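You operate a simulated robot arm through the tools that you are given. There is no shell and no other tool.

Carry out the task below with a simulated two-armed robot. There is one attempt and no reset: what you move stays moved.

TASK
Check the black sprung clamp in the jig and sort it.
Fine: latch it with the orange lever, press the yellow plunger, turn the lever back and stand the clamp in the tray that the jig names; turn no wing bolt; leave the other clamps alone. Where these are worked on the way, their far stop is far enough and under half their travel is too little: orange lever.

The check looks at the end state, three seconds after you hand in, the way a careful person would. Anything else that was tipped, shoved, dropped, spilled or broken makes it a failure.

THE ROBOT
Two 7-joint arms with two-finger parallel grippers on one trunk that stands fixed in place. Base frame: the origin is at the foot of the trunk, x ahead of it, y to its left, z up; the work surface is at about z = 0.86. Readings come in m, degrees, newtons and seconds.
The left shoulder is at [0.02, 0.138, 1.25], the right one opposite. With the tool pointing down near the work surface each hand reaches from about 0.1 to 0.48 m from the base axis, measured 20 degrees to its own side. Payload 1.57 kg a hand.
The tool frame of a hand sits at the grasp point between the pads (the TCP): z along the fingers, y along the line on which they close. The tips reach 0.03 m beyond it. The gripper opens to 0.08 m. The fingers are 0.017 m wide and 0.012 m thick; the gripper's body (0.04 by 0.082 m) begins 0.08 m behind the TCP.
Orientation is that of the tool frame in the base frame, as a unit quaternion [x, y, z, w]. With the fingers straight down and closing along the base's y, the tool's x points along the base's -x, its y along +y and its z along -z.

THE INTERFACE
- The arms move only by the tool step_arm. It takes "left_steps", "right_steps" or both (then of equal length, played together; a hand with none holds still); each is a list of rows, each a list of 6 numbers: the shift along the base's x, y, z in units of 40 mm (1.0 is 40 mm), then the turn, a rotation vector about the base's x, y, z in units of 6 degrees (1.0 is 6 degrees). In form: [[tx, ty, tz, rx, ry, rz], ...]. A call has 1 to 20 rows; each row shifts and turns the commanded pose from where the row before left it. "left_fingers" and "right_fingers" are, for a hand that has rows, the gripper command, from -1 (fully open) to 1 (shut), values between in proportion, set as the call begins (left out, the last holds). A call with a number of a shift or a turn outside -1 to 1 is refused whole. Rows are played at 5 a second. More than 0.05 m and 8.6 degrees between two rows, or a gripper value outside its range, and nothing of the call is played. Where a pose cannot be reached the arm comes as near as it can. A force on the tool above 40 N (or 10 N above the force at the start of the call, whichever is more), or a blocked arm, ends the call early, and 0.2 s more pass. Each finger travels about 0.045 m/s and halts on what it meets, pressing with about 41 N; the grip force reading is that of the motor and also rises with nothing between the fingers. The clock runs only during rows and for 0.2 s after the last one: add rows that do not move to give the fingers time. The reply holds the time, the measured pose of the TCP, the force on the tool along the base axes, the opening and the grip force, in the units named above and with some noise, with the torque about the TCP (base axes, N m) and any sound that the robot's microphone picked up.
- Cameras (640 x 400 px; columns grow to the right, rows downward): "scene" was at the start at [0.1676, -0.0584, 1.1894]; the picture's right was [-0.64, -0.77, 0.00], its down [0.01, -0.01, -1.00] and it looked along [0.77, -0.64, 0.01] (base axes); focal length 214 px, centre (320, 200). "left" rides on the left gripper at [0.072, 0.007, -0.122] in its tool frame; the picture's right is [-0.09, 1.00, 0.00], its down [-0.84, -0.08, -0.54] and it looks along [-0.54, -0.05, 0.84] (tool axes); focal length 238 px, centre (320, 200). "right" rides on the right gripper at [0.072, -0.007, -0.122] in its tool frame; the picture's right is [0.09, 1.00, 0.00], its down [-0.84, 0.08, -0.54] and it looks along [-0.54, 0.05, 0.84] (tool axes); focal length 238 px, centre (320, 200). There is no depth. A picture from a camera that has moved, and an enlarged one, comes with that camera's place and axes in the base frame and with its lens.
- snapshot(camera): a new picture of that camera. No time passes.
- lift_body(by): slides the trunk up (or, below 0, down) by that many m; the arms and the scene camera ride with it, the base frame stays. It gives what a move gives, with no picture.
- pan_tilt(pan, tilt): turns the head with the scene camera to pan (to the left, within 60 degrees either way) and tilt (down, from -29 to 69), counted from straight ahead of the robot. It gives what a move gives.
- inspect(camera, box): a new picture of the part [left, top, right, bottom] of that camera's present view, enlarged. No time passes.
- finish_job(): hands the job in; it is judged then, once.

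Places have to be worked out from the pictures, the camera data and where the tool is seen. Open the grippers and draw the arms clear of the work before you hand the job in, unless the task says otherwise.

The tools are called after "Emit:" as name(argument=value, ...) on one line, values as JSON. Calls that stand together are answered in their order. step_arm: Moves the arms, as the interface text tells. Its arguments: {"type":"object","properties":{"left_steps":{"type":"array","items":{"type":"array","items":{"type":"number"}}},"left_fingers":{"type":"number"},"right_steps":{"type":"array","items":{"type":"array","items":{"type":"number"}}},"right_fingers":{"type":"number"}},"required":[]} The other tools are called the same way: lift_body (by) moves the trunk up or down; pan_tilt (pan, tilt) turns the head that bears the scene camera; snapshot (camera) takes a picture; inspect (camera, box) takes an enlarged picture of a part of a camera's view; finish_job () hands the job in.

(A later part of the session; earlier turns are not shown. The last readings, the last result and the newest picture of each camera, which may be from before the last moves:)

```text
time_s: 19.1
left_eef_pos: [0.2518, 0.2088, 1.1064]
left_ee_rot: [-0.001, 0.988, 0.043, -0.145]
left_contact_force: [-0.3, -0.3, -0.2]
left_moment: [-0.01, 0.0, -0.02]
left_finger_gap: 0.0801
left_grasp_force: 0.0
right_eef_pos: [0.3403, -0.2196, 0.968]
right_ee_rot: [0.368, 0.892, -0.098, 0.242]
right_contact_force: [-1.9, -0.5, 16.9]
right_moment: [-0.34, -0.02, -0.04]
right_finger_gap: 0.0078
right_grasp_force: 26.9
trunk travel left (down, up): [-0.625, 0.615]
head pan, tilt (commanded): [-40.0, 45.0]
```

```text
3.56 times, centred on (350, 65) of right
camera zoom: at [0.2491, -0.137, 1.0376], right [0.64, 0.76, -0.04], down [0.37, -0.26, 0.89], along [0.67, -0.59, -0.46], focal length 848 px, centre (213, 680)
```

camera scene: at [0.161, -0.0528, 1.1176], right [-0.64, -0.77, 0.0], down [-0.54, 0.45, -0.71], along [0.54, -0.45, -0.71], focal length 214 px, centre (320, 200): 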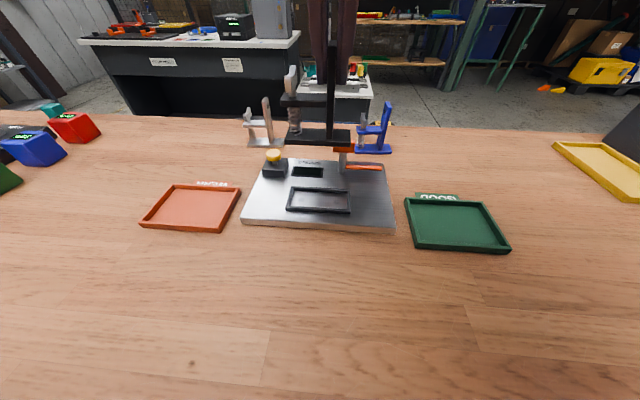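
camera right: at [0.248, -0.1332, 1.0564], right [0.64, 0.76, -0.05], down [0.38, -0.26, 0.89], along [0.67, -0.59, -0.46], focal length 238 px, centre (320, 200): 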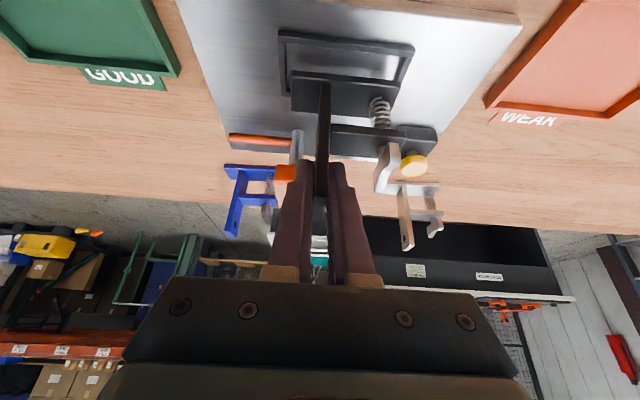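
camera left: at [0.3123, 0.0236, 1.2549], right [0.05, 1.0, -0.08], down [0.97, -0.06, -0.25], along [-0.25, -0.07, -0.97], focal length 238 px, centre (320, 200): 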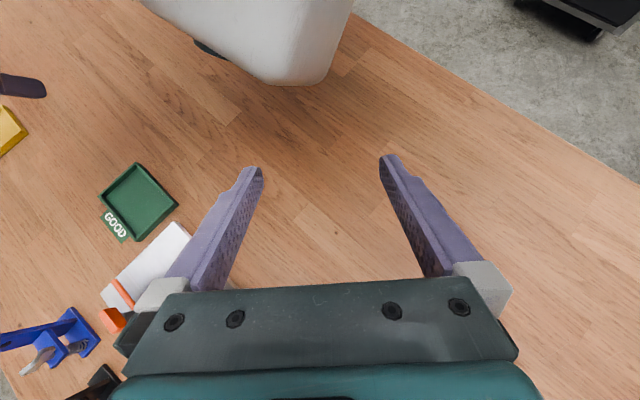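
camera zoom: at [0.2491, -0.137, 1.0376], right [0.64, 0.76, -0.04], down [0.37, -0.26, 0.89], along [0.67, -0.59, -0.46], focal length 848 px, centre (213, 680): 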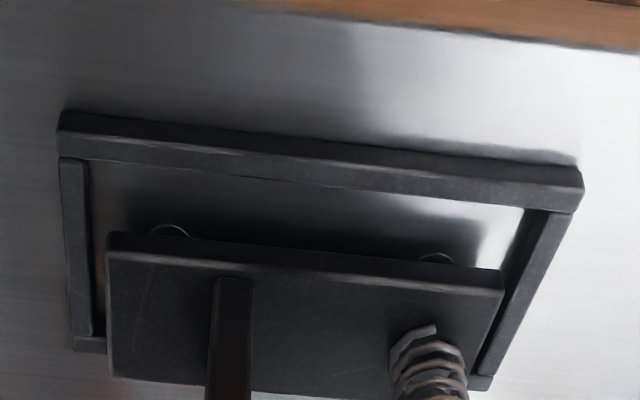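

There is 17 N of contact with a moment that puts the load near the base's rear edge: it is resting on the frame's back wall. I raise 15 mm and check whether the clamp tilted in the grip.

Emit:
step_arm(right_steps=[[0, 0, 0.2, 0, 0, 0], [0, 0, 0.2, 0, 0, 0], [0, 0, 0, 0, 0, 0]])

Emit:
inspect(camera="scene", box=[270, 165, 370, 225])

Emit:
inspect(camera="right", box=[260, 10, 440, 120])

Emit:
snapshot(camera="left")

```text
time_s: 19.9
left_eef_pos: [0.2526, 0.2105, 1.1061]
left_ee_rot: [-0.001, 0.988, 0.045, -0.148]
left_contact_force: [0.2, 0.5, -0.1]
left_moment: [-0.01, -0.02, 0.01]
left_finger_gap: 0.0799
left_grasp_force: 0.1
right_eef_pos: [0.3389, -0.219, 0.9827]
right_ee_rot: [0.367, 0.894, -0.098, 0.238]
right_contact_force: [0.0, 0.2, -2.0]
right_moment: [-0.01, 0.04, -0.02]
right_finger_gap: 0.008
right_grasp_force: 27.2
trunk travel left (down, up): [-0.625, 0.615]
head pan, tilt (commanded): [-40.0, 45.0]
```

```text
6.40 times, centred on (320, 195) of scene
camera zoom: at [0.161, -0.0528, 1.1176], right [-0.64, -0.77, 0.0], down [-0.54, 0.45, -0.71], along [0.54, -0.45, -0.71], focal length 1373 px, centre (320, 232)
```

zoom: 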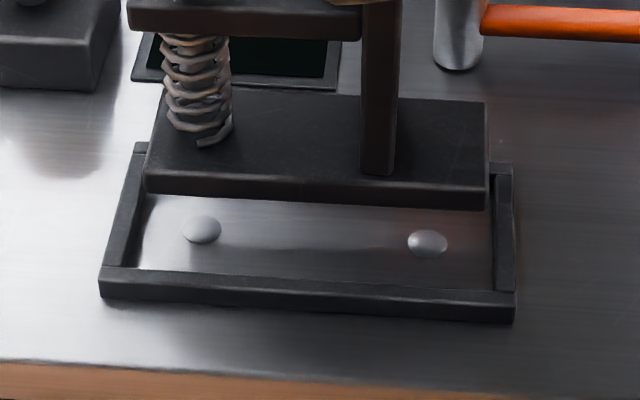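

```text
3.56 times, centred on (350, 65) of right
camera zoom: at [0.2476, -0.1361, 1.0524], right [0.64, 0.76, -0.05], down [0.38, -0.26, 0.89], along [0.67, -0.59, -0.46], focal length 848 px, centre (213, 680)
```

zoom: 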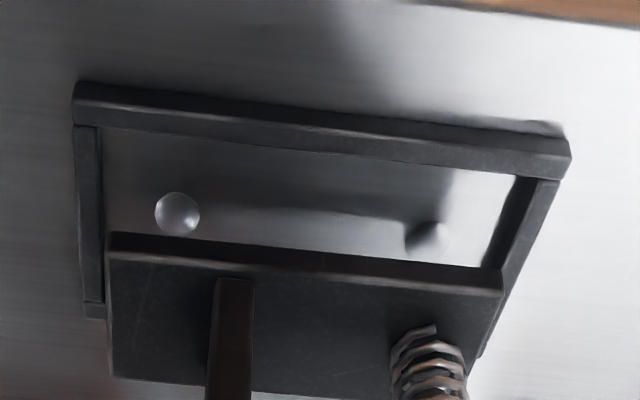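

```text
taken
camera left: at [0.2189, 0.2047, 1.2426], right [0.1, 0.99, 0.06], down [0.96, -0.11, 0.27], along [0.27, 0.03, -0.96], focal length 238 px, centre (320, 200)
```

left: 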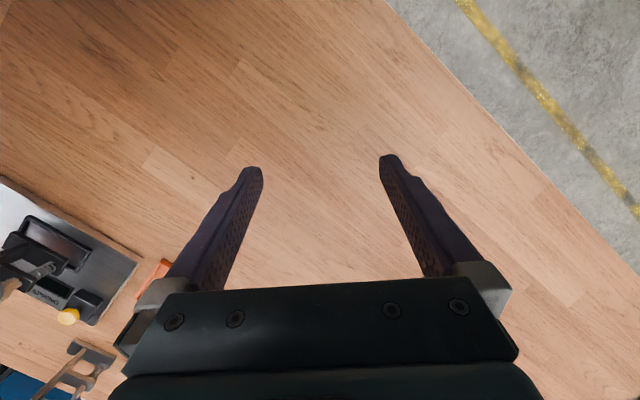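

To judge slip I compare the same crop as taken right after grasping, and the clamp's uprightness from the scene camera.

Emit:
inspect(camera="right", box=[240, 60, 440, 220])

Emit:
inspect(camera="scene", box=[260, 90, 380, 220])

Emit:
inspect(camera="left", box=[0, 160, 160, 340])

```text
2.50 times, centred on (340, 140) of right
camera zoom: at [0.2476, -0.1361, 1.0524], right [0.64, 0.76, -0.05], down [0.38, -0.26, 0.89], along [0.67, -0.59, -0.46], focal length 596 px, centre (270, 350)
```

zoom: 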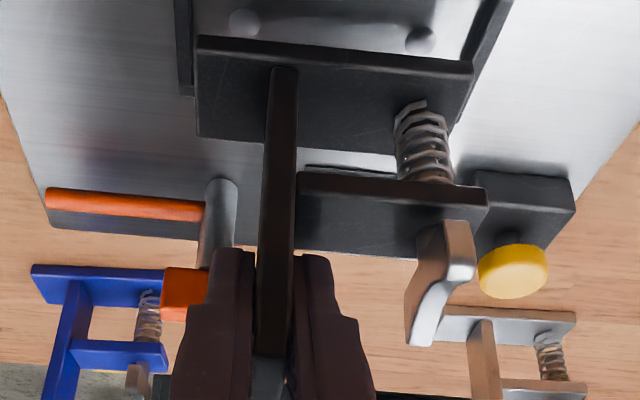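

```text
3.08 times, centred on (320, 155) of scene
camera zoom: at [0.161, -0.0528, 1.1176], right [-0.64, -0.77, 0.0], down [-0.54, 0.45, -0.71], along [0.54, -0.45, -0.71], focal length 660 px, centre (320, 338)
```

zoom: 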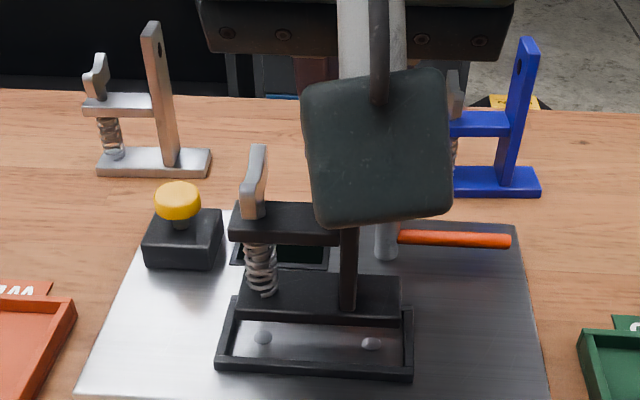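

```text
2.22 times, centred on (80, 250) of left
camera zoom: at [0.2189, 0.2047, 1.2426], right [0.1, 0.99, 0.06], down [0.96, -0.11, 0.27], along [0.27, 0.03, -0.96], focal length 530 px, centre (853, 89)
```

zoom: 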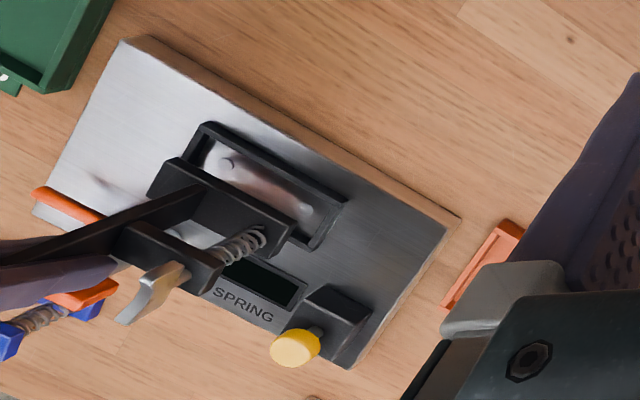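

The crops show the clamp slid straight up in the grip by about 5 mm without tilting, so the frame's top lies about 23 mm above the table. The base sits about 7 mm too far back; I shift it forward by that, turn it -1°, and lower to just above the frame.

Emit:
step_arm(right_steps=[[-0.127, 0.124, 0, 0, 0, -0.17], [0, 0, 0, 0, 0, 0], [0, 0, -0.12, 0, 0, 0], [0, 0, -0.08, 0, 0, 0], [0, 0, 0, 0, 0, 0]])

Emit:
inspect(camera="scene", box=[270, 165, 370, 225])

Emit:
inspect(camera="right", box=[260, 10, 440, 120])

Emit:
inspect(camera="left", box=[0, 180, 120, 300])

```text
time_s: 21.1
left_eef_pos: [0.2522, 0.2091, 1.1056]
left_ee_rot: [-0.001, 0.988, 0.043, -0.148]
left_contact_force: [-0.7, 0.2, 0.3]
left_moment: [0.01, 0.02, -0.02]
left_finger_gap: 0.0803
left_grasp_force: 0.1
right_eef_pos: [0.3336, -0.2135, 0.9748]
right_ee_rot: [0.374, 0.89, -0.1, 0.239]
right_contact_force: [0.3, -0.6, -2.0]
right_moment: [0.01, 0.02, 0.01]
right_finger_gap: 0.008
right_grasp_force: 27.2
trunk travel left (down, up): [-0.625, 0.615]
head pan, tilt (commanded): [-40.0, 45.0]
```

```text
6.40 times, centred on (320, 195) of scene
camera zoom: at [0.161, -0.0528, 1.1177], right [-0.64, -0.77, 0.0], down [-0.54, 0.45, -0.71], along [0.54, -0.45, -0.71], focal length 1373 px, centre (320, 232)
```

zoom: 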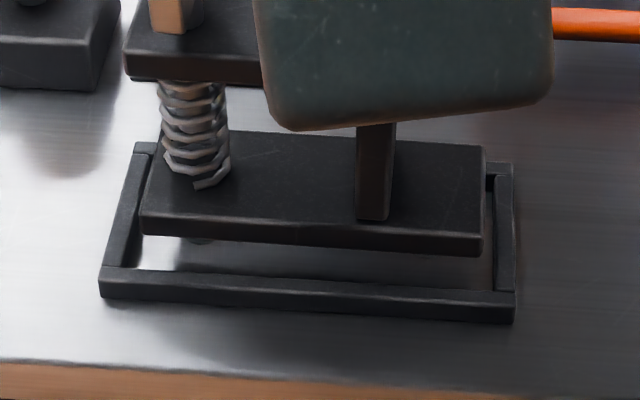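

```text
3.56 times, centred on (350, 65) of right
camera zoom: at [0.2441, -0.1292, 1.0448], right [0.66, 0.75, -0.05], down [0.37, -0.27, 0.89], along [0.66, -0.6, -0.46], focal length 848 px, centre (213, 680)
```

zoom: 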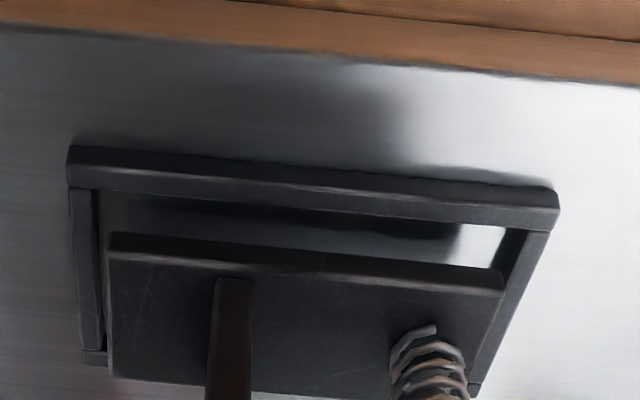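

```text
3.33 times, centred on (60, 240) of left
camera zoom: at [0.2188, 0.2047, 1.2426], right [0.1, 0.99, 0.06], down [0.96, -0.11, 0.27], along [0.27, 0.03, -0.96], focal length 794 px, centre (1187, 67)
```

zoom: 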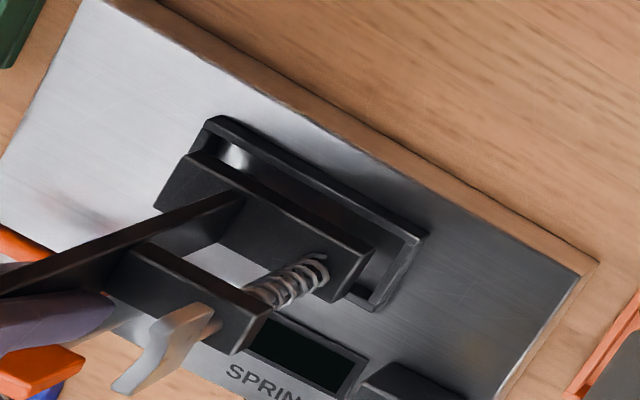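

Now the front gap measures about 4 mm of a possible 4.8 and the sides are centred to under 1 mm. I nudge 0.7 mm back and lower in small steps, watching for contact.

Emit:
step_arm(right_steps=[[0.015, -0.015, 0, 0, 0, 0], [0, 0, -0.1, 0, 0, 0], [0, 0, -0.1, 0, 0, 0], [0, 0, 0, 0, 0, 0]])

Emit:
inspect(camera="scene", box=[270, 165, 370, 225])

Emit:
inspect(camera="right", box=[260, 10, 440, 120])

```text
time_s: 22.1
left_eef_pos: [0.2524, 0.2099, 1.1049]
left_ee_rot: [-0.001, 0.988, 0.044, -0.147]
left_contact_force: [-0.5, -0.5, 0.6]
left_moment: [-0.02, 0.01, 0.0]
left_finger_gap: 0.0797
left_grasp_force: 0.1
right_eef_pos: [0.3351, -0.2125, 0.966]
right_ee_rot: [0.375, 0.89, -0.099, 0.238]
right_contact_force: [0.4, 0.7, -2.2]
right_moment: [-0.02, 0.05, 0.01]
right_finger_gap: 0.008
right_grasp_force: 26.6
trunk travel left (down, up): [-0.625, 0.615]
head pan, tilt (commanded): [-40.0, 45.0]
```

```text
6.40 times, centred on (320, 195) of scene
camera zoom: at [0.161, -0.0528, 1.1177], right [-0.64, -0.77, 0.0], down [-0.54, 0.45, -0.71], along [0.54, -0.45, -0.71], focal length 1373 px, centre (320, 232)
```

zoom: 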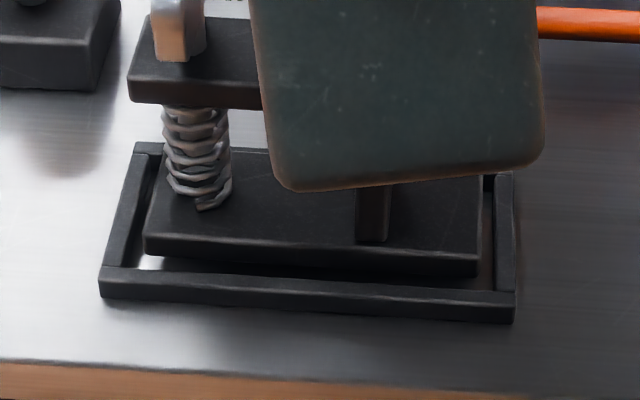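

```text
3.56 times, centred on (350, 65) of right
camera zoom: at [0.2446, -0.1299, 1.0371], right [0.66, 0.75, -0.04], down [0.37, -0.27, 0.89], along [0.66, -0.6, -0.46], focal length 848 px, centre (213, 680)
```

zoom: 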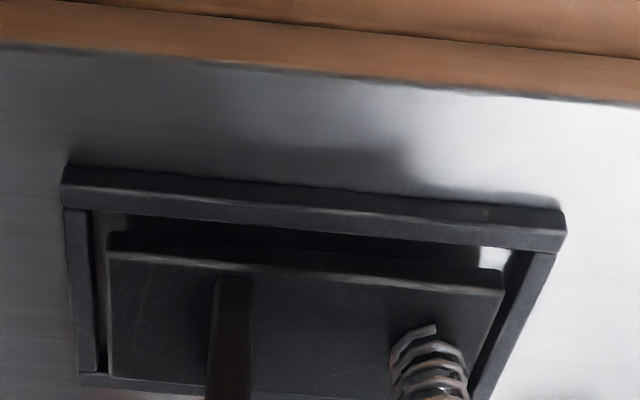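

Still no contact and the base sits inside the frame's outline in both views. I lower 4 mm more in 2 mm rows.

Emit:
step_arm(right_steps=[[0, 0, -0.05, 0, 0, 0], [0, 0, -0.05, 0, 0, 0], [0, 0, 0, 0, 0, 0]])

Emit:
inspect(camera="scene", box=[270, 165, 370, 225])

Emit:
inspect(camera="right", box=[260, 10, 440, 120])

```text
time_s: 22.9
left_eef_pos: [0.2514, 0.2088, 1.105]
left_ee_rot: [-0.001, 0.988, 0.044, -0.147]
left_contact_force: [0.7, 0.5, -1.0]
left_moment: [0.0, -0.01, 0.0]
left_finger_gap: 0.08
left_grasp_force: 0.1
right_eef_pos: [0.3334, -0.2135, 0.9623]
right_ee_rot: [0.375, 0.89, -0.1, 0.238]
right_contact_force: [-0.2, 0.6, -1.7]
right_moment: [-0.06, 0.04, -0.02]
right_finger_gap: 0.0078
right_grasp_force: 27.2
trunk travel left (down, up): [-0.625, 0.615]
head pan, tilt (commanded): [-40.0, 45.0]
```

```text
6.40 times, centred on (320, 195) of scene
camera zoom: at [0.161, -0.0528, 1.1177], right [-0.64, -0.77, 0.0], down [-0.54, 0.45, -0.71], along [0.54, -0.45, -0.71], focal length 1373 px, centre (320, 232)
```

zoom: 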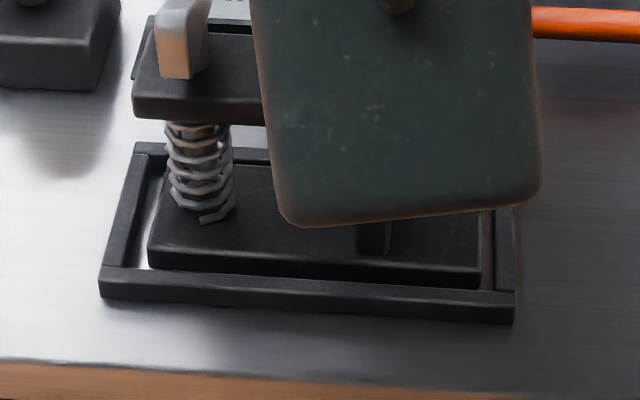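

```text
3.56 times, centred on (350, 65) of right
camera zoom: at [0.2445, -0.1303, 1.0326], right [0.66, 0.75, -0.05], down [0.37, -0.27, 0.89], along [0.66, -0.6, -0.46], focal length 848 px, centre (213, 680)
```

zoom: 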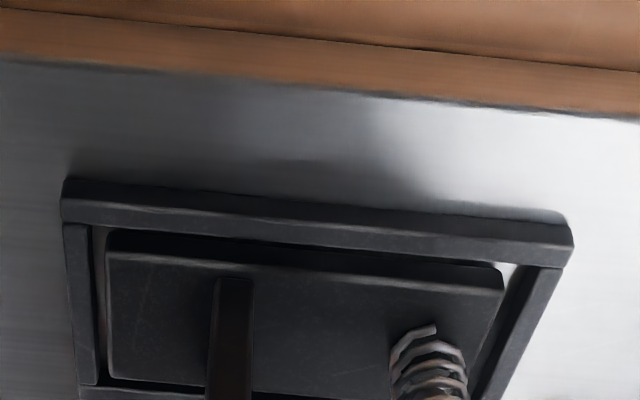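

No contact yet; the base is entering the frame with room on all sides. I keep lowering, 5 mm more in small rows.

Emit:
step_arm(right_steps=[[0, 0, -0.04, 0, 0, 0], [0, 0, -0.04, 0, 0, 0], [0, 0, -0.04, 0, 0, 0], [0, 0, 0, 0, 0, 0]])

Emit:
inspect(camera="scene", box=[270, 165, 370, 225])

Emit:
inspect(camera="right", box=[260, 10, 440, 120])

```text
time_s: 23.9
left_eef_pos: [0.2524, 0.2083, 1.1051]
left_ee_rot: [-0.001, 0.988, 0.043, -0.147]
left_contact_force: [-0.2, 0.0, 0.0]
left_moment: [-0.02, 0.0, -0.02]
left_finger_gap: 0.0799
left_grasp_force: 0.1
right_eef_pos: [0.3369, -0.2143, 0.9592]
right_ee_rot: [0.376, 0.889, -0.101, 0.24]
right_contact_force: [-2.5, -1.2, 18.3]
right_moment: [-0.12, -0.06, -0.05]
right_finger_gap: 0.0076
right_grasp_force: 27.0
trunk travel left (down, up): [-0.625, 0.615]
head pan, tilt (commanded): [-40.0, 45.0]
```

```text
6.40 times, centred on (320, 195) of scene
camera zoom: at [0.1617, -0.0535, 1.118], right [-0.64, -0.77, 0.0], down [-0.54, 0.45, -0.71], along [0.54, -0.46, -0.71], focal length 1373 px, centre (320, 232)
```

zoom: 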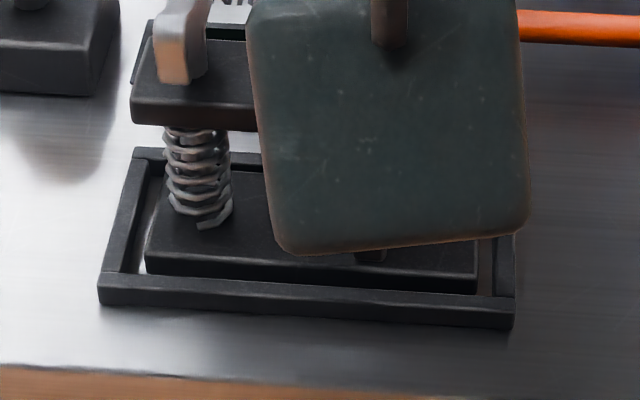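

```text
3.56 times, centred on (350, 65) of right
camera zoom: at [0.2458, -0.131, 1.0289], right [0.66, 0.75, -0.04], down [0.37, -0.27, 0.89], along [0.66, -0.6, -0.46], focal length 848 px, centre (213, 680)
```

zoom: 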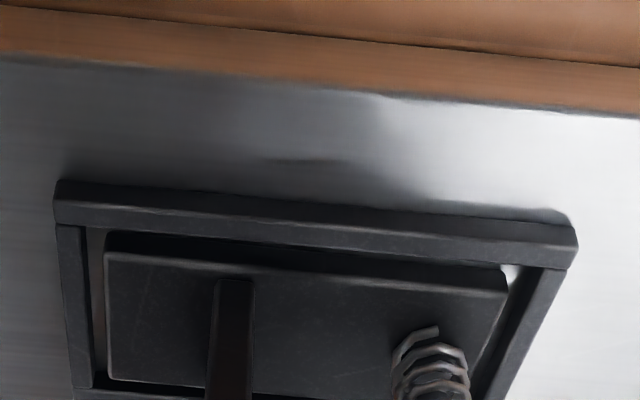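

The base has landed on the seat floor: about 18 N, with the load centred under the base. I ease the push by 1.5 mm and then open the fingers to a 36 mm gap.

Emit:
step_arm(right_steps=[[0, 0, 0.04, 0, 0, 0], [0, 0, 0, 0, 0, 0]])

Emit:
step_arm(right_steps=[[0, 0, 0, 0, 0, 0], [0, 0, 0, 0, 0, 0], [0, 0, 0, 0, 0, 0]], right_fingers=0.1)

Emit:
inspect(camera="right", box=[240, 20, 440, 220])

Emit:
inspect(camera="scene", box=[260, 100, 380, 220])

```text
time_s: 24.4
left_eef_pos: [0.2533, 0.2095, 1.1055]
left_ee_rot: [-0.001, 0.988, 0.043, -0.147]
left_contact_force: [0.6, -0.9, -0.5]
left_moment: [0.01, 0.02, 0.02]
left_finger_gap: 0.08
left_grasp_force: 0.0
right_eef_pos: [0.3345, -0.214, 0.9584]
right_ee_rot: [0.375, 0.89, -0.1, 0.238]
right_contact_force: [0.9, 0.1, 1.6]
right_moment: [-0.06, -0.19, -0.03]
right_finger_gap: 0.0078
right_grasp_force: 27.0
trunk travel left (down, up): [-0.625, 0.615]
head pan, tilt (commanded): [-40.0, 45.0]
```

```text
time_s: 25.2
left_eef_pos: [0.2521, 0.2091, 1.1057]
left_ee_rot: [-0.002, 0.988, 0.044, -0.148]
left_contact_force: [-0.1, 0.2, -0.7]
left_moment: [0.02, 0.01, 0.0]
left_finger_gap: 0.0798
left_grasp_force: 0.0
right_eef_pos: [0.3344, -0.2149, 0.9605]
right_ee_rot: [0.375, 0.89, -0.101, 0.239]
right_contact_force: [-0.5, 0.1, 0.9]
right_moment: [0.0, 0.0, -0.01]
right_finger_gap: 0.0361
right_grasp_force: 0.1
trunk travel left (down, up): [-0.625, 0.615]
head pan, tilt (commanded): [-40.0, 45.0]
```

```text
2.00 times, centred on (340, 120) of right
camera zoom: at [0.2446, -0.1302, 1.0297], right [0.66, 0.75, -0.05], down [0.37, -0.27, 0.89], along [0.66, -0.6, -0.46], focal length 477 px, centre (280, 360)
```

zoom: 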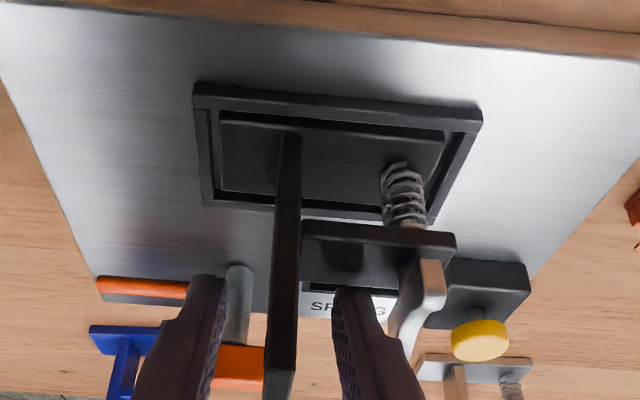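

```text
3.33 times, centred on (320, 160) of scene
camera zoom: at [0.1611, -0.0529, 1.1177], right [-0.64, -0.77, 0.0], down [-0.54, 0.45, -0.71], along [0.54, -0.45, -0.71], focal length 715 px, centre (320, 333)
```

zoom: 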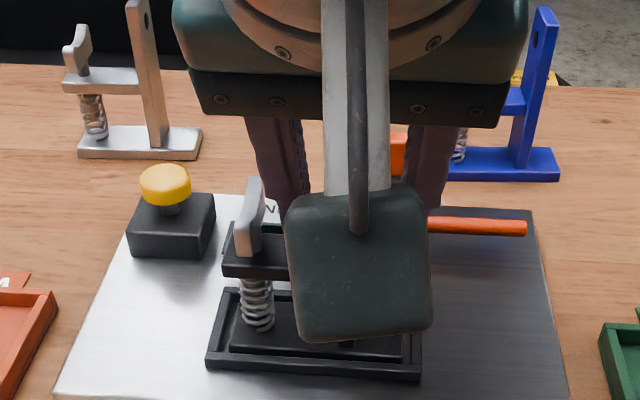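

The clamp stands free inside the frame. I raise the open hand straight up 13 cm and then look at the lever.

Emit:
step_arm(right_steps=[[0, 0, 0.4, 0, 0, 0], [0, 0, 0.7, 0, 0, 0], [0, 0, 0.8, 0, 0, 0], [0, 0, 0.8, 0, 0, 0], [0, 0, 0.6, 0, 0, 0], [0, 0, 0, 0, 0, 0]])

Emit:
snapshot(camera="scene")

Emit:
inspect(camera="scene", box=[240, 110, 400, 235])

Emit:
snapshot(camera="right")

```text
time_s: 26.6
left_eef_pos: [0.2535, 0.2096, 1.1063]
left_ee_rot: [-0.001, 0.988, 0.043, -0.148]
left_contact_force: [-0.5, 1.1, 0.8]
left_moment: [-0.01, -0.01, 0.01]
left_finger_gap: 0.0799
left_grasp_force: 0.0
right_eef_pos: [0.3342, -0.2147, 1.0922]
right_ee_rot: [0.375, 0.89, -0.1, 0.237]
right_contact_force: [-0.5, -0.5, -1.0]
right_moment: [0.01, 0.0, -0.02]
right_finger_gap: 0.036
right_grasp_force: 0.0
trunk travel left (down, up): [-0.625, 0.615]
head pan, tilt (commanded): [-40.0, 45.0]
```

```text
taken
camera scene: at [0.1612, -0.0529, 1.1177], right [-0.64, -0.77, 0.0], down [-0.54, 0.45, -0.71], along [0.54, -0.45, -0.71], focal length 214 px, centre (320, 200)
```

scene: 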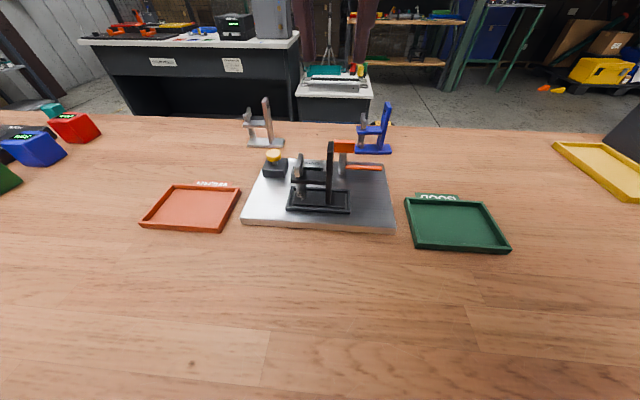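

```text
3.20 times, centred on (320, 172) of scene
camera zoom: at [0.1612, -0.0529, 1.1177], right [-0.64, -0.77, 0.0], down [-0.54, 0.45, -0.71], along [0.54, -0.45, -0.71], focal length 686 px, centre (320, 288)
```

zoom: 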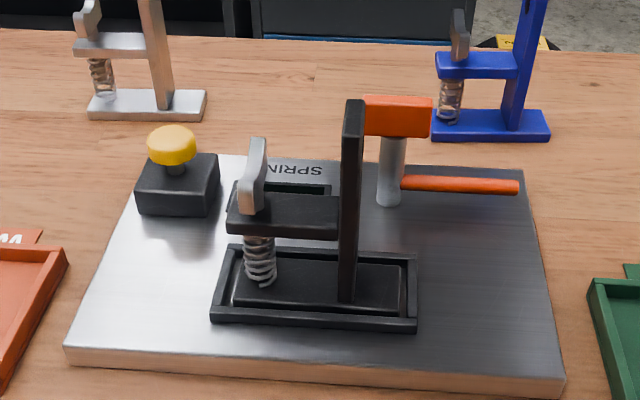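

```text
taken
camera right: at [0.2454, -0.1302, 1.1616], right [0.66, 0.75, -0.05], down [0.37, -0.27, 0.89], along [0.66, -0.6, -0.46], focal length 238 px, centre (320, 200)
```

right: 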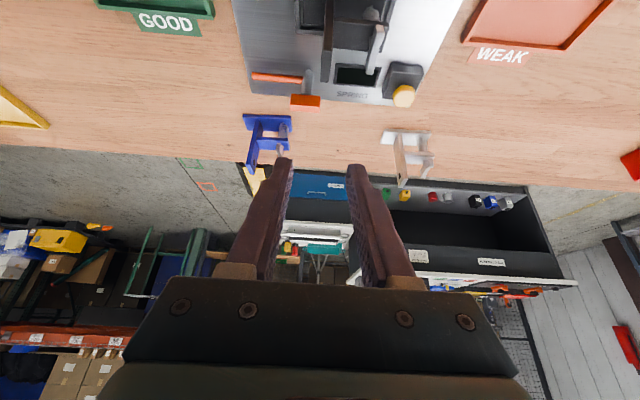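

The clamp is seated squarely in the frame and upright. Next the lever: I put its shaft near (0.377, -0.285). I bring the hand upright above it and yaw it 90° so that the fingers can close on the head's front and back faces.

Emit:
step_arm(right_steps=[[0.215, -0.353, -0.1, 0.708, 0.706, 0], [0.215, -0.353, -0.1, 0.708, 0.706, 0], [0.215, -0.353, -0.15, 0.708, 0.706, 0], [0.215, -0.353, -0.15, 0.708, 0.706, 0], [0.215, -0.353, -0.1, 0.708, 0.706, 0], [0, 0, 0, 0, 0, 1], [0, 0, 0, 0, 0, 1], [0, 0, 0, 0, 0, 1], [0, 0, 0, 0, 0, 1], [0, 0, 0, 0, 0, 1]], right_fingers=-0.2)

Emit:
snapshot(camera="right")

Emit:
snapshot(camera="scene")

```text
time_s: 28.9
left_eef_pos: [0.2517, 0.2099, 1.1061]
left_ee_rot: [-0.001, 0.988, 0.044, -0.147]
left_contact_force: [-0.6, -0.2, 0.6]
left_moment: [0.04, -0.01, -0.02]
left_finger_gap: 0.0799
left_grasp_force: 0.1
right_eef_pos: [0.3774, -0.2848, 1.0678]
right_ee_rot: [0.135, 0.991, -0.002, -0.001]
right_contact_force: [0.4, -0.3, 0.9]
right_moment: [0.0, -0.01, 0.01]
right_finger_gap: 0.048
right_grasp_force: 0.0
trunk travel left (down, up): [-0.625, 0.615]
head pan, tilt (commanded): [-40.0, 45.0]
```

```text
taken
camera right: at [0.3075, -0.2708, 1.19], right [0.18, 0.98, 0.0], down [0.83, -0.15, 0.54], along [0.53, -0.1, -0.84], focal length 238 px, centre (320, 200)
```

right: 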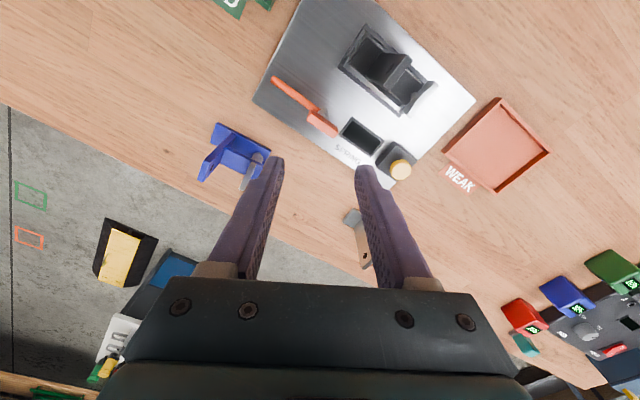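

```text
taken
camera scene: at [0.1611, -0.0529, 1.1177], right [-0.64, -0.77, 0.0], down [-0.54, 0.45, -0.71], along [0.54, -0.45, -0.71], focal length 214 px, centre (320, 200)
```

scene: 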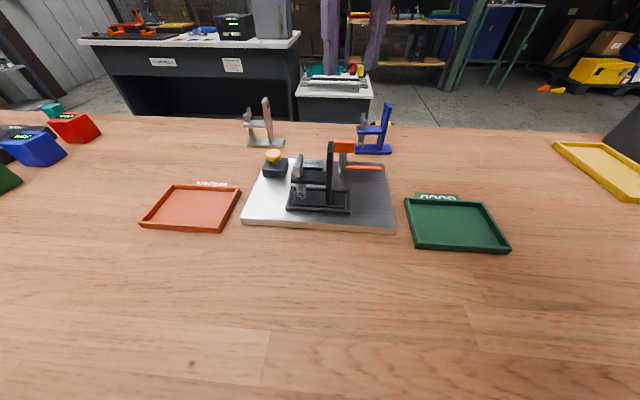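

The hand is upright above the lever. I enlarge the lever and clamp in this view to measure the head.

Emit:
inspect(camera="right", box=[250, 10, 440, 190])

Emit:
inspect(camera="right", box=[260, 70, 350, 150])

```text
2.22 times, centred on (345, 100) of right
camera zoom: at [0.3075, -0.2708, 1.19], right [0.18, 0.98, 0.0], down [0.83, -0.15, 0.54], along [0.53, -0.1, -0.84], focal length 530 px, centre (264, 422)
```

zoom: 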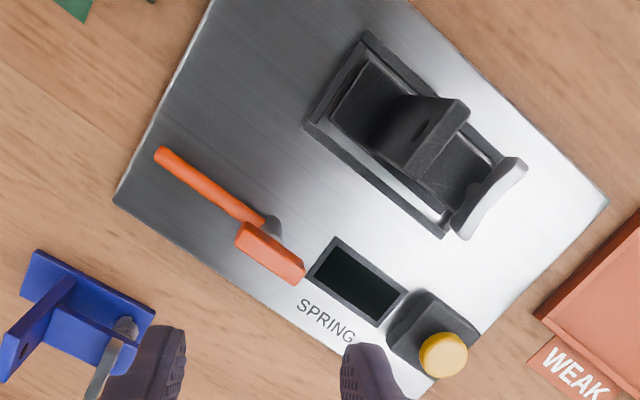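

```text
5.00 times, centred on (305, 110) of right
camera zoom: at [0.3075, -0.2708, 1.19], right [0.18, 0.98, 0.0], down [0.83, -0.15, 0.54], along [0.53, -0.1, -0.84], focal length 1192 px, centre (395, 650)
```

zoom: 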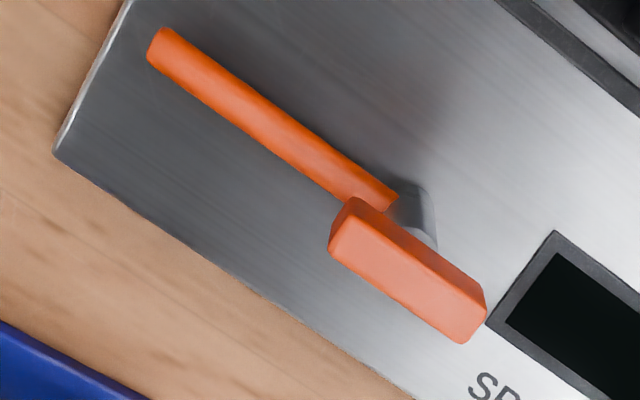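

The head is a box about 36 mm long and 12 mm thick, its top at z ≈ 0.938 and centre at (0.3765, -0.2823). I turn the hand +61° to square up with it, staying high.

Emit:
step_arm(right_steps=[[0, 0.006, 0, 0, 0, 0.92], [0, 0.006, 0, 0, 0, 0.92], [0, 0.006, 0, 0, 0, 0.92], [0, 0.006, 0, 0, 0, 0.92], [0, 0.006, 0, 0, 0, 0.92], [0, 0.006, 0, 0, 0, 0.92], [-0.005, 0.006, 0, 0, 0, 0.92], [-0.005, 0.006, 0, 0, 0, 0.92], [-0.005, 0.006, 0, 0, 0, 0.92], [-0.005, 0.006, 0, 0, 0, 0.92], [-0.005, 0, 0, 0, 0, 0.92], [0, 0, 0, 0, 0, 0]])

Emit:
snapshot(camera="right")

Emit:
inspect(camera="right", box=[250, 50, 410, 200])

Emit:
inspect(camera="scene", box=[230, 50, 410, 200])

```text
time_s: 31.4
left_eef_pos: [0.2513, 0.209, 1.1064]
left_ee_rot: [-0.001, 0.988, 0.044, -0.148]
left_contact_force: [0.4, -0.3, 0.6]
left_moment: [0.0, 0.0, 0.03]
left_finger_gap: 0.0797
left_grasp_force: 0.0
right_eef_pos: [0.3764, -0.2828, 1.0678]
right_ee_rot: [-0.384, 0.923, -0.003, 0.0]
right_contact_force: [-1.4, -0.1, -0.3]
right_moment: [-0.01, -0.02, 0.0]
right_finger_gap: 0.0481
right_grasp_force: 0.0
trunk travel left (down, up): [-0.625, 0.615]
head pan, tilt (commanded): [-40.0, 45.0]
```

```text
taken
camera right: at [0.331, -0.3376, 1.1899], right [-0.77, 0.64, -0.01], down [0.53, 0.65, 0.54], along [0.35, 0.41, -0.84], focal length 238 px, centre (320, 200)
```

right: 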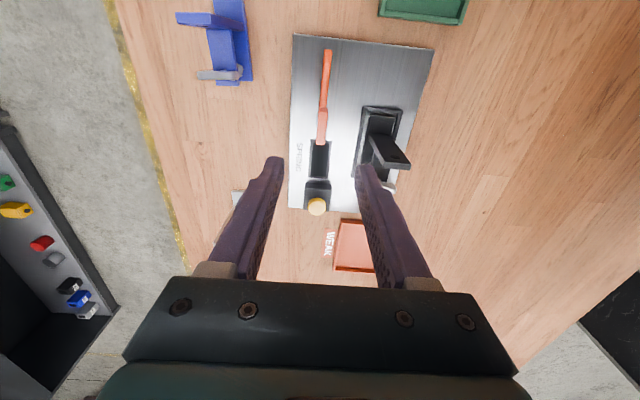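

```text
2.67 times, centred on (330, 125) of right
camera zoom: at [0.331, -0.3376, 1.1899], right [-0.77, 0.64, -0.01], down [0.53, 0.65, 0.54], along [0.35, 0.41, -0.84], focal length 636 px, centre (293, 400)
```

zoom: 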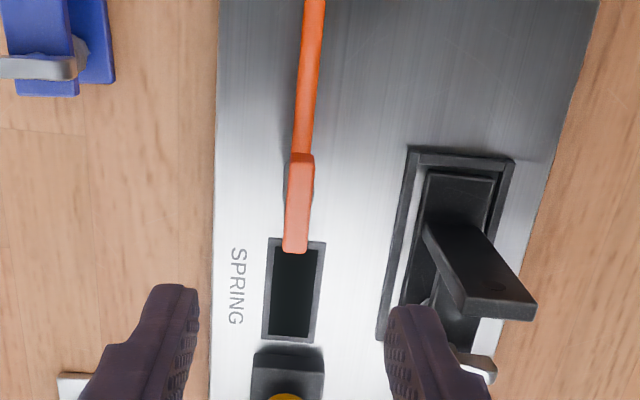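

```text
2.67 times, centred on (320, 125) of scene
camera zoom: at [0.1611, -0.0529, 1.1177], right [-0.64, -0.77, 0.0], down [-0.54, 0.45, -0.71], along [0.54, -0.45, -0.71], focal length 572 px, centre (320, 400)
```

zoom: 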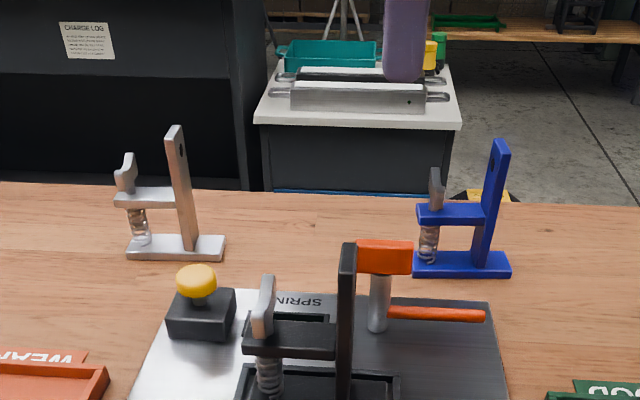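

The hand is squared to the head and centred within 1 mm. I descend so the tips reach z ≈ 0.921, just around the head and above the shaft.

Emit:
step_arm(right_steps=[[-0.02, 0, -0.5, 0, 0, 0], [0, 0, -0.6, 0, 0, 0], [0, 0, -0.6, 0, 0, 0], [0, 0, -0.6, 0, 0, 0], [0, 0, -0.4, 0, 0, 0], [0, 0, -0.22, 0, 0, 0], [0, 0, 0, 0, 0, 0]])

Emit:
inspect(camera="scene", box=[260, 80, 420, 200])

Emit:
inspect(camera="right", box=[240, 50, 420, 220])

```text
time_s: 33.0
left_eef_pos: [0.2527, 0.2102, 1.1053]
left_ee_rot: [0.0, 0.988, 0.044, -0.147]
left_contact_force: [0.0, 0.0, -0.6]
left_moment: [0.0, 0.02, -0.01]
left_finger_gap: 0.0801
left_grasp_force: 0.0
right_eef_pos: [0.3768, -0.2814, 0.9505]
right_ee_rot: [-0.383, 0.924, -0.003, 0.001]
right_contact_force: [1.0, 0.8, -0.1]
right_moment: [-0.04, 0.0, -0.05]
right_finger_gap: 0.0483
right_grasp_force: 0.1
trunk travel left (down, up): [-0.625, 0.615]
head pan, tilt (commanded): [-40.0, 45.0]
```

```text
3.33 times, centred on (340, 140) of scene
camera zoom: at [0.1611, -0.0529, 1.1177], right [-0.64, -0.77, 0.0], down [-0.54, 0.45, -0.71], along [0.54, -0.45, -0.71], focal length 715 px, centre (253, 400)
```

zoom: 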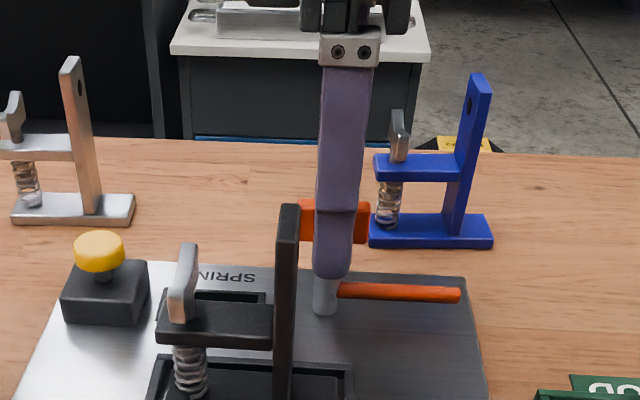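

```text
2.35 times, centred on (330, 135) of right
camera zoom: at [0.3302, -0.337, 1.0728], right [-0.77, 0.64, -0.01], down [0.53, 0.65, 0.54], along [0.35, 0.41, -0.84], focal length 561 px, centre (296, 353)
```

zoom: 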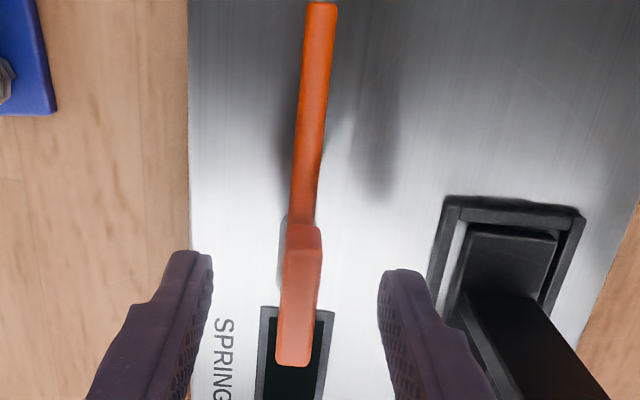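

The head lies centred between the fingers. I close on it.

Emit:
step_arm(right_steps=[[0, 0, 0, 0, 0, 0], [0, 0, 0, 0, 0, 0], [0, 0, 0, 0, 0, 0], [0, 0, 0, 0, 0, 0], [0, 0, 0, 0, 0, 0]], right_fingers=1.0)

Emit:
inspect(camera="right", box=[240, 50, 420, 220])

Emit:
inspect(camera="scene", box=[260, 80, 420, 200])

```text
time_s: 34.2
left_eef_pos: [0.2517, 0.2101, 1.1059]
left_ee_rot: [-0.001, 0.988, 0.043, -0.147]
left_contact_force: [0.3, -0.5, 0.5]
left_moment: [0.0, 0.0, 0.0]
left_finger_gap: 0.08
left_grasp_force: 0.0
right_eef_pos: [0.3759, -0.2815, 0.9512]
right_ee_rot: [-0.384, 0.923, -0.003, 0.0]
right_contact_force: [-1.3, 2.0, 1.2]
right_moment: [-0.05, 0.18, 0.0]
right_finger_gap: 0.0136
right_grasp_force: 30.2
trunk travel left (down, up): [-0.625, 0.615]
head pan, tilt (commanded): [-40.0, 45.0]
```

```text
2.35 times, centred on (330, 135) of right
camera zoom: at [0.33, -0.3367, 1.0729], right [-0.77, 0.64, 0.0], down [0.53, 0.65, 0.54], along [0.35, 0.41, -0.84], focal length 561 px, centre (296, 353)
```

zoom: 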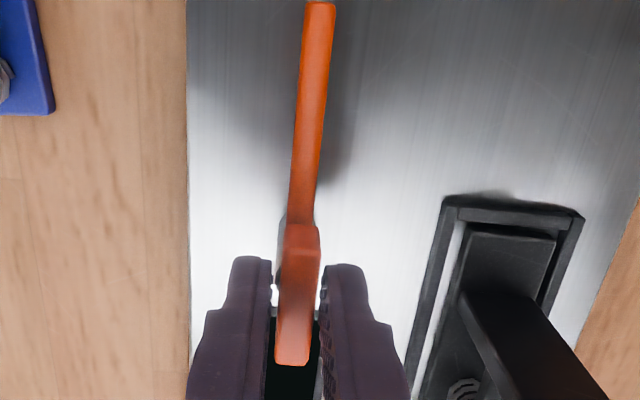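

```text
3.33 times, centred on (340, 140) of scene
camera zoom: at [0.161, -0.0527, 1.1177], right [-0.64, -0.77, 0.0], down [-0.54, 0.45, -0.71], along [0.54, -0.45, -0.71], focal length 715 px, centre (253, 400)
```

zoom: 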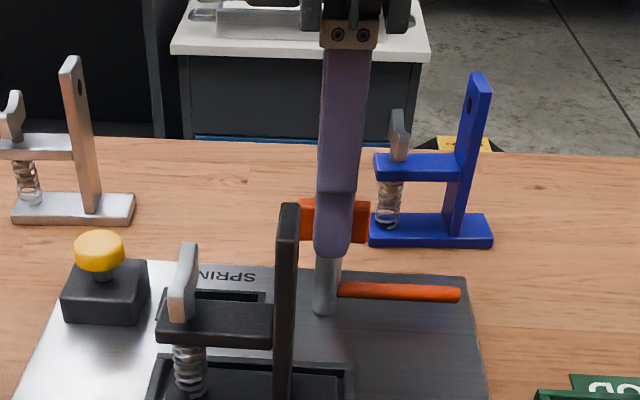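

The head is held (13.6 mm, 30 N). I turn it clockwise seen from above, toward the seat, 18° first to check that it moves freely.

Emit:
step_arm(right_steps=[[0, 0, 0, 0, 0, -0.7], [0, 0, 0, 0, 0, -1], [0, 0, 0, 0, 0, -1], [0, 0, 0, 0, 0, -0.3], [0, 0, 0, 0, 0, 0]])

Emit:
inspect(camera="scene", box=[240, 80, 420, 220])

Emit:
snapshot(camera="right")

```text
time_s: 35.5
left_eef_pos: [0.2514, 0.2095, 1.1067]
left_ee_rot: [-0.001, 0.988, 0.044, -0.147]
left_contact_force: [-0.5, -0.1, 1.2]
left_moment: [-0.01, -0.01, 0.0]
left_finger_gap: 0.08
left_grasp_force: 0.1
right_eef_pos: [0.3764, -0.2815, 0.9493]
right_ee_rot: [-0.233, 0.972, -0.002, 0.0]
right_contact_force: [0.9, 1.0, -4.3]
right_moment: [0.03, -0.01, 0.01]
right_finger_gap: 0.0137
right_grasp_force: 30.4
trunk travel left (down, up): [-0.625, 0.615]
head pan, tilt (commanded): [-40.0, 45.0]
```

```text
2.86 times, centred on (330, 150) of scene
camera zoom: at [0.161, -0.0525, 1.1176], right [-0.64, -0.77, 0.0], down [-0.54, 0.45, -0.71], along [0.54, -0.45, -0.71], focal length 613 px, centre (291, 343)
```

zoom: 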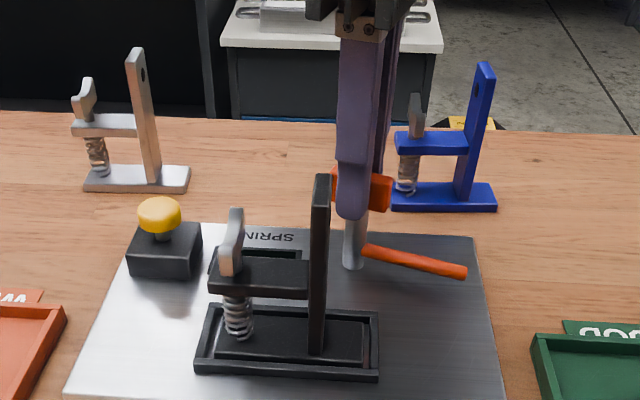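

```text
taken
camera right: at [0.3152, -0.3196, 1.0729], right [-0.53, 0.85, 0.0], down [0.71, 0.45, 0.54], along [0.46, 0.29, -0.84], focal length 238 px, centre (320, 200)
```

right: 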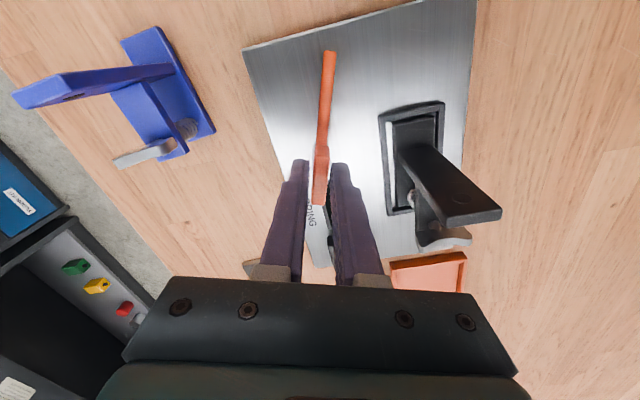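

The lever follows freely. I turn it a further 48°.

Emit:
step_arm(right_steps=[[0, 0, 0, 0, 0, -1], [0, 0, 0, 0, 0, -1], [0, 0, 0, 0, 0, -1], [0, 0, 0, 0, 0, -1], [0, 0, 0, 0, 0, -1], [0, 0, 0, 0, 0, -1], [0, 0, 0, 0, 0, -1], [0, 0, 0, 0, 0, -1], [0, 0, 0, 0, 0, 0]])

Emit:
inspect(camera="scene", box=[240, 80, 420, 220])

Emit:
snapshot(camera="right")

```text
time_s: 37.5
left_eef_pos: [0.2525, 0.2093, 1.1055]
left_ee_rot: [-0.001, 0.988, 0.044, -0.148]
left_contact_force: [0.8, -0.3, 0.4]
left_moment: [0.01, -0.02, -0.01]
left_finger_gap: 0.0799
left_grasp_force: 0.1
right_eef_pos: [0.3762, -0.2826, 0.9511]
right_ee_rot: [0.182, 0.983, -0.002, -0.002]
right_contact_force: [0.7, 0.2, -4.4]
right_moment: [-0.05, -0.19, 0.0]
right_finger_gap: 0.0134
right_grasp_force: 30.8
trunk travel left (down, up): [-0.625, 0.615]
head pan, tilt (commanded): [-40.0, 45.0]
```

```text
2.86 times, centred on (330, 150) of scene
camera zoom: at [0.161, -0.0526, 1.1176], right [-0.64, -0.77, 0.0], down [-0.54, 0.45, -0.71], along [0.54, -0.45, -0.71], focal length 613 px, centre (291, 343)
```

zoom: 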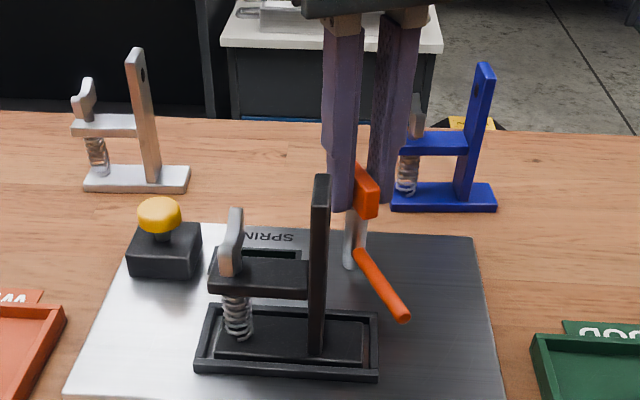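

```text
taken
camera right: at [0.3074, -0.2616, 1.0729], right [0.27, 0.96, -0.01], down [0.81, -0.23, 0.54], along [0.52, -0.15, -0.84], focal length 238 px, centre (320, 200)
```

right: 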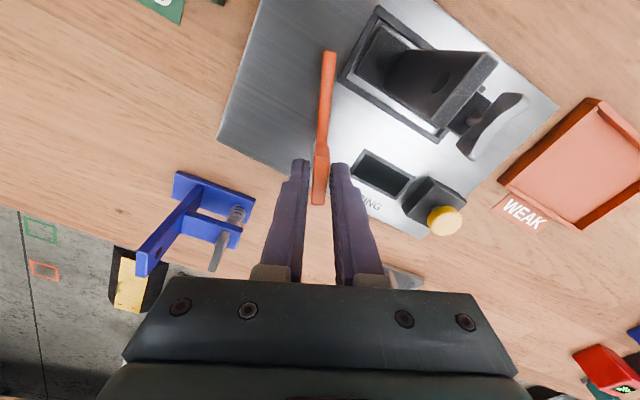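

The lever is at about 66°, still free. I go on in small turns toward its far stop.

Emit:
step_arm(right_steps=[[0, 0, 0, 0, 0, -1], [0, 0, 0, 0, 0, -1], [0, 0, 0, 0, 0, -1], [0, 0, 0, 0, 0, -0.7], [0, 0, 0, 0, 0, 0]])

Emit:
inspect(camera="scene", box=[240, 80, 420, 220])

Emit:
snapshot(camera="right")

```text
time_s: 38.6
left_eef_pos: [0.2516, 0.2092, 1.106]
left_ee_rot: [-0.001, 0.988, 0.044, -0.148]
left_contact_force: [-0.6, 0.7, -0.7]
left_moment: [0.01, 0.01, -0.01]
left_finger_gap: 0.0801
left_grasp_force: 0.1
right_eef_pos: [0.3771, -0.282, 0.9495]
right_ee_rot: [0.368, 0.93, -0.001, -0.002]
right_contact_force: [0.1, -0.4, -4.1]
right_moment: [-0.18, -0.21, -0.04]
right_finger_gap: 0.0136
right_grasp_force: 30.1
trunk travel left (down, up): [-0.625, 0.615]
head pan, tilt (commanded): [-40.0, 45.0]
```

```text
2.86 times, centred on (330, 150) of scene
camera zoom: at [0.1609, -0.0527, 1.1177], right [-0.64, -0.77, 0.0], down [-0.54, 0.45, -0.71], along [0.54, -0.45, -0.71], focal length 613 px, centre (291, 343)
```

zoom: 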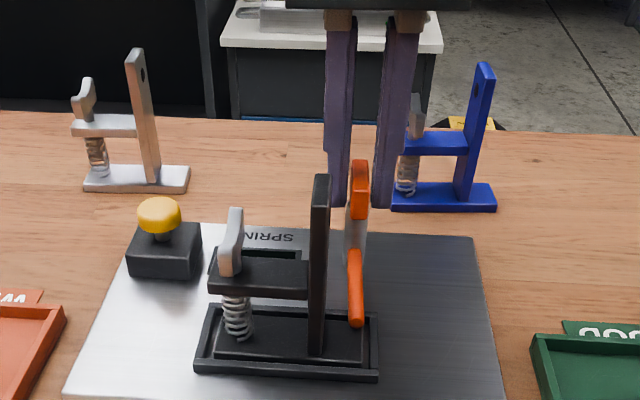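

```text
taken
camera right: at [0.3201, -0.237, 1.0729], right [0.61, 0.79, -0.01], down [0.67, -0.52, 0.54], along [0.42, -0.34, -0.84], focal length 238 px, centre (320, 200)
```

right: 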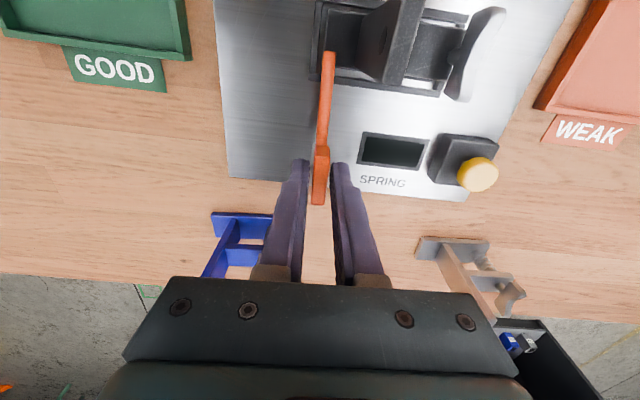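

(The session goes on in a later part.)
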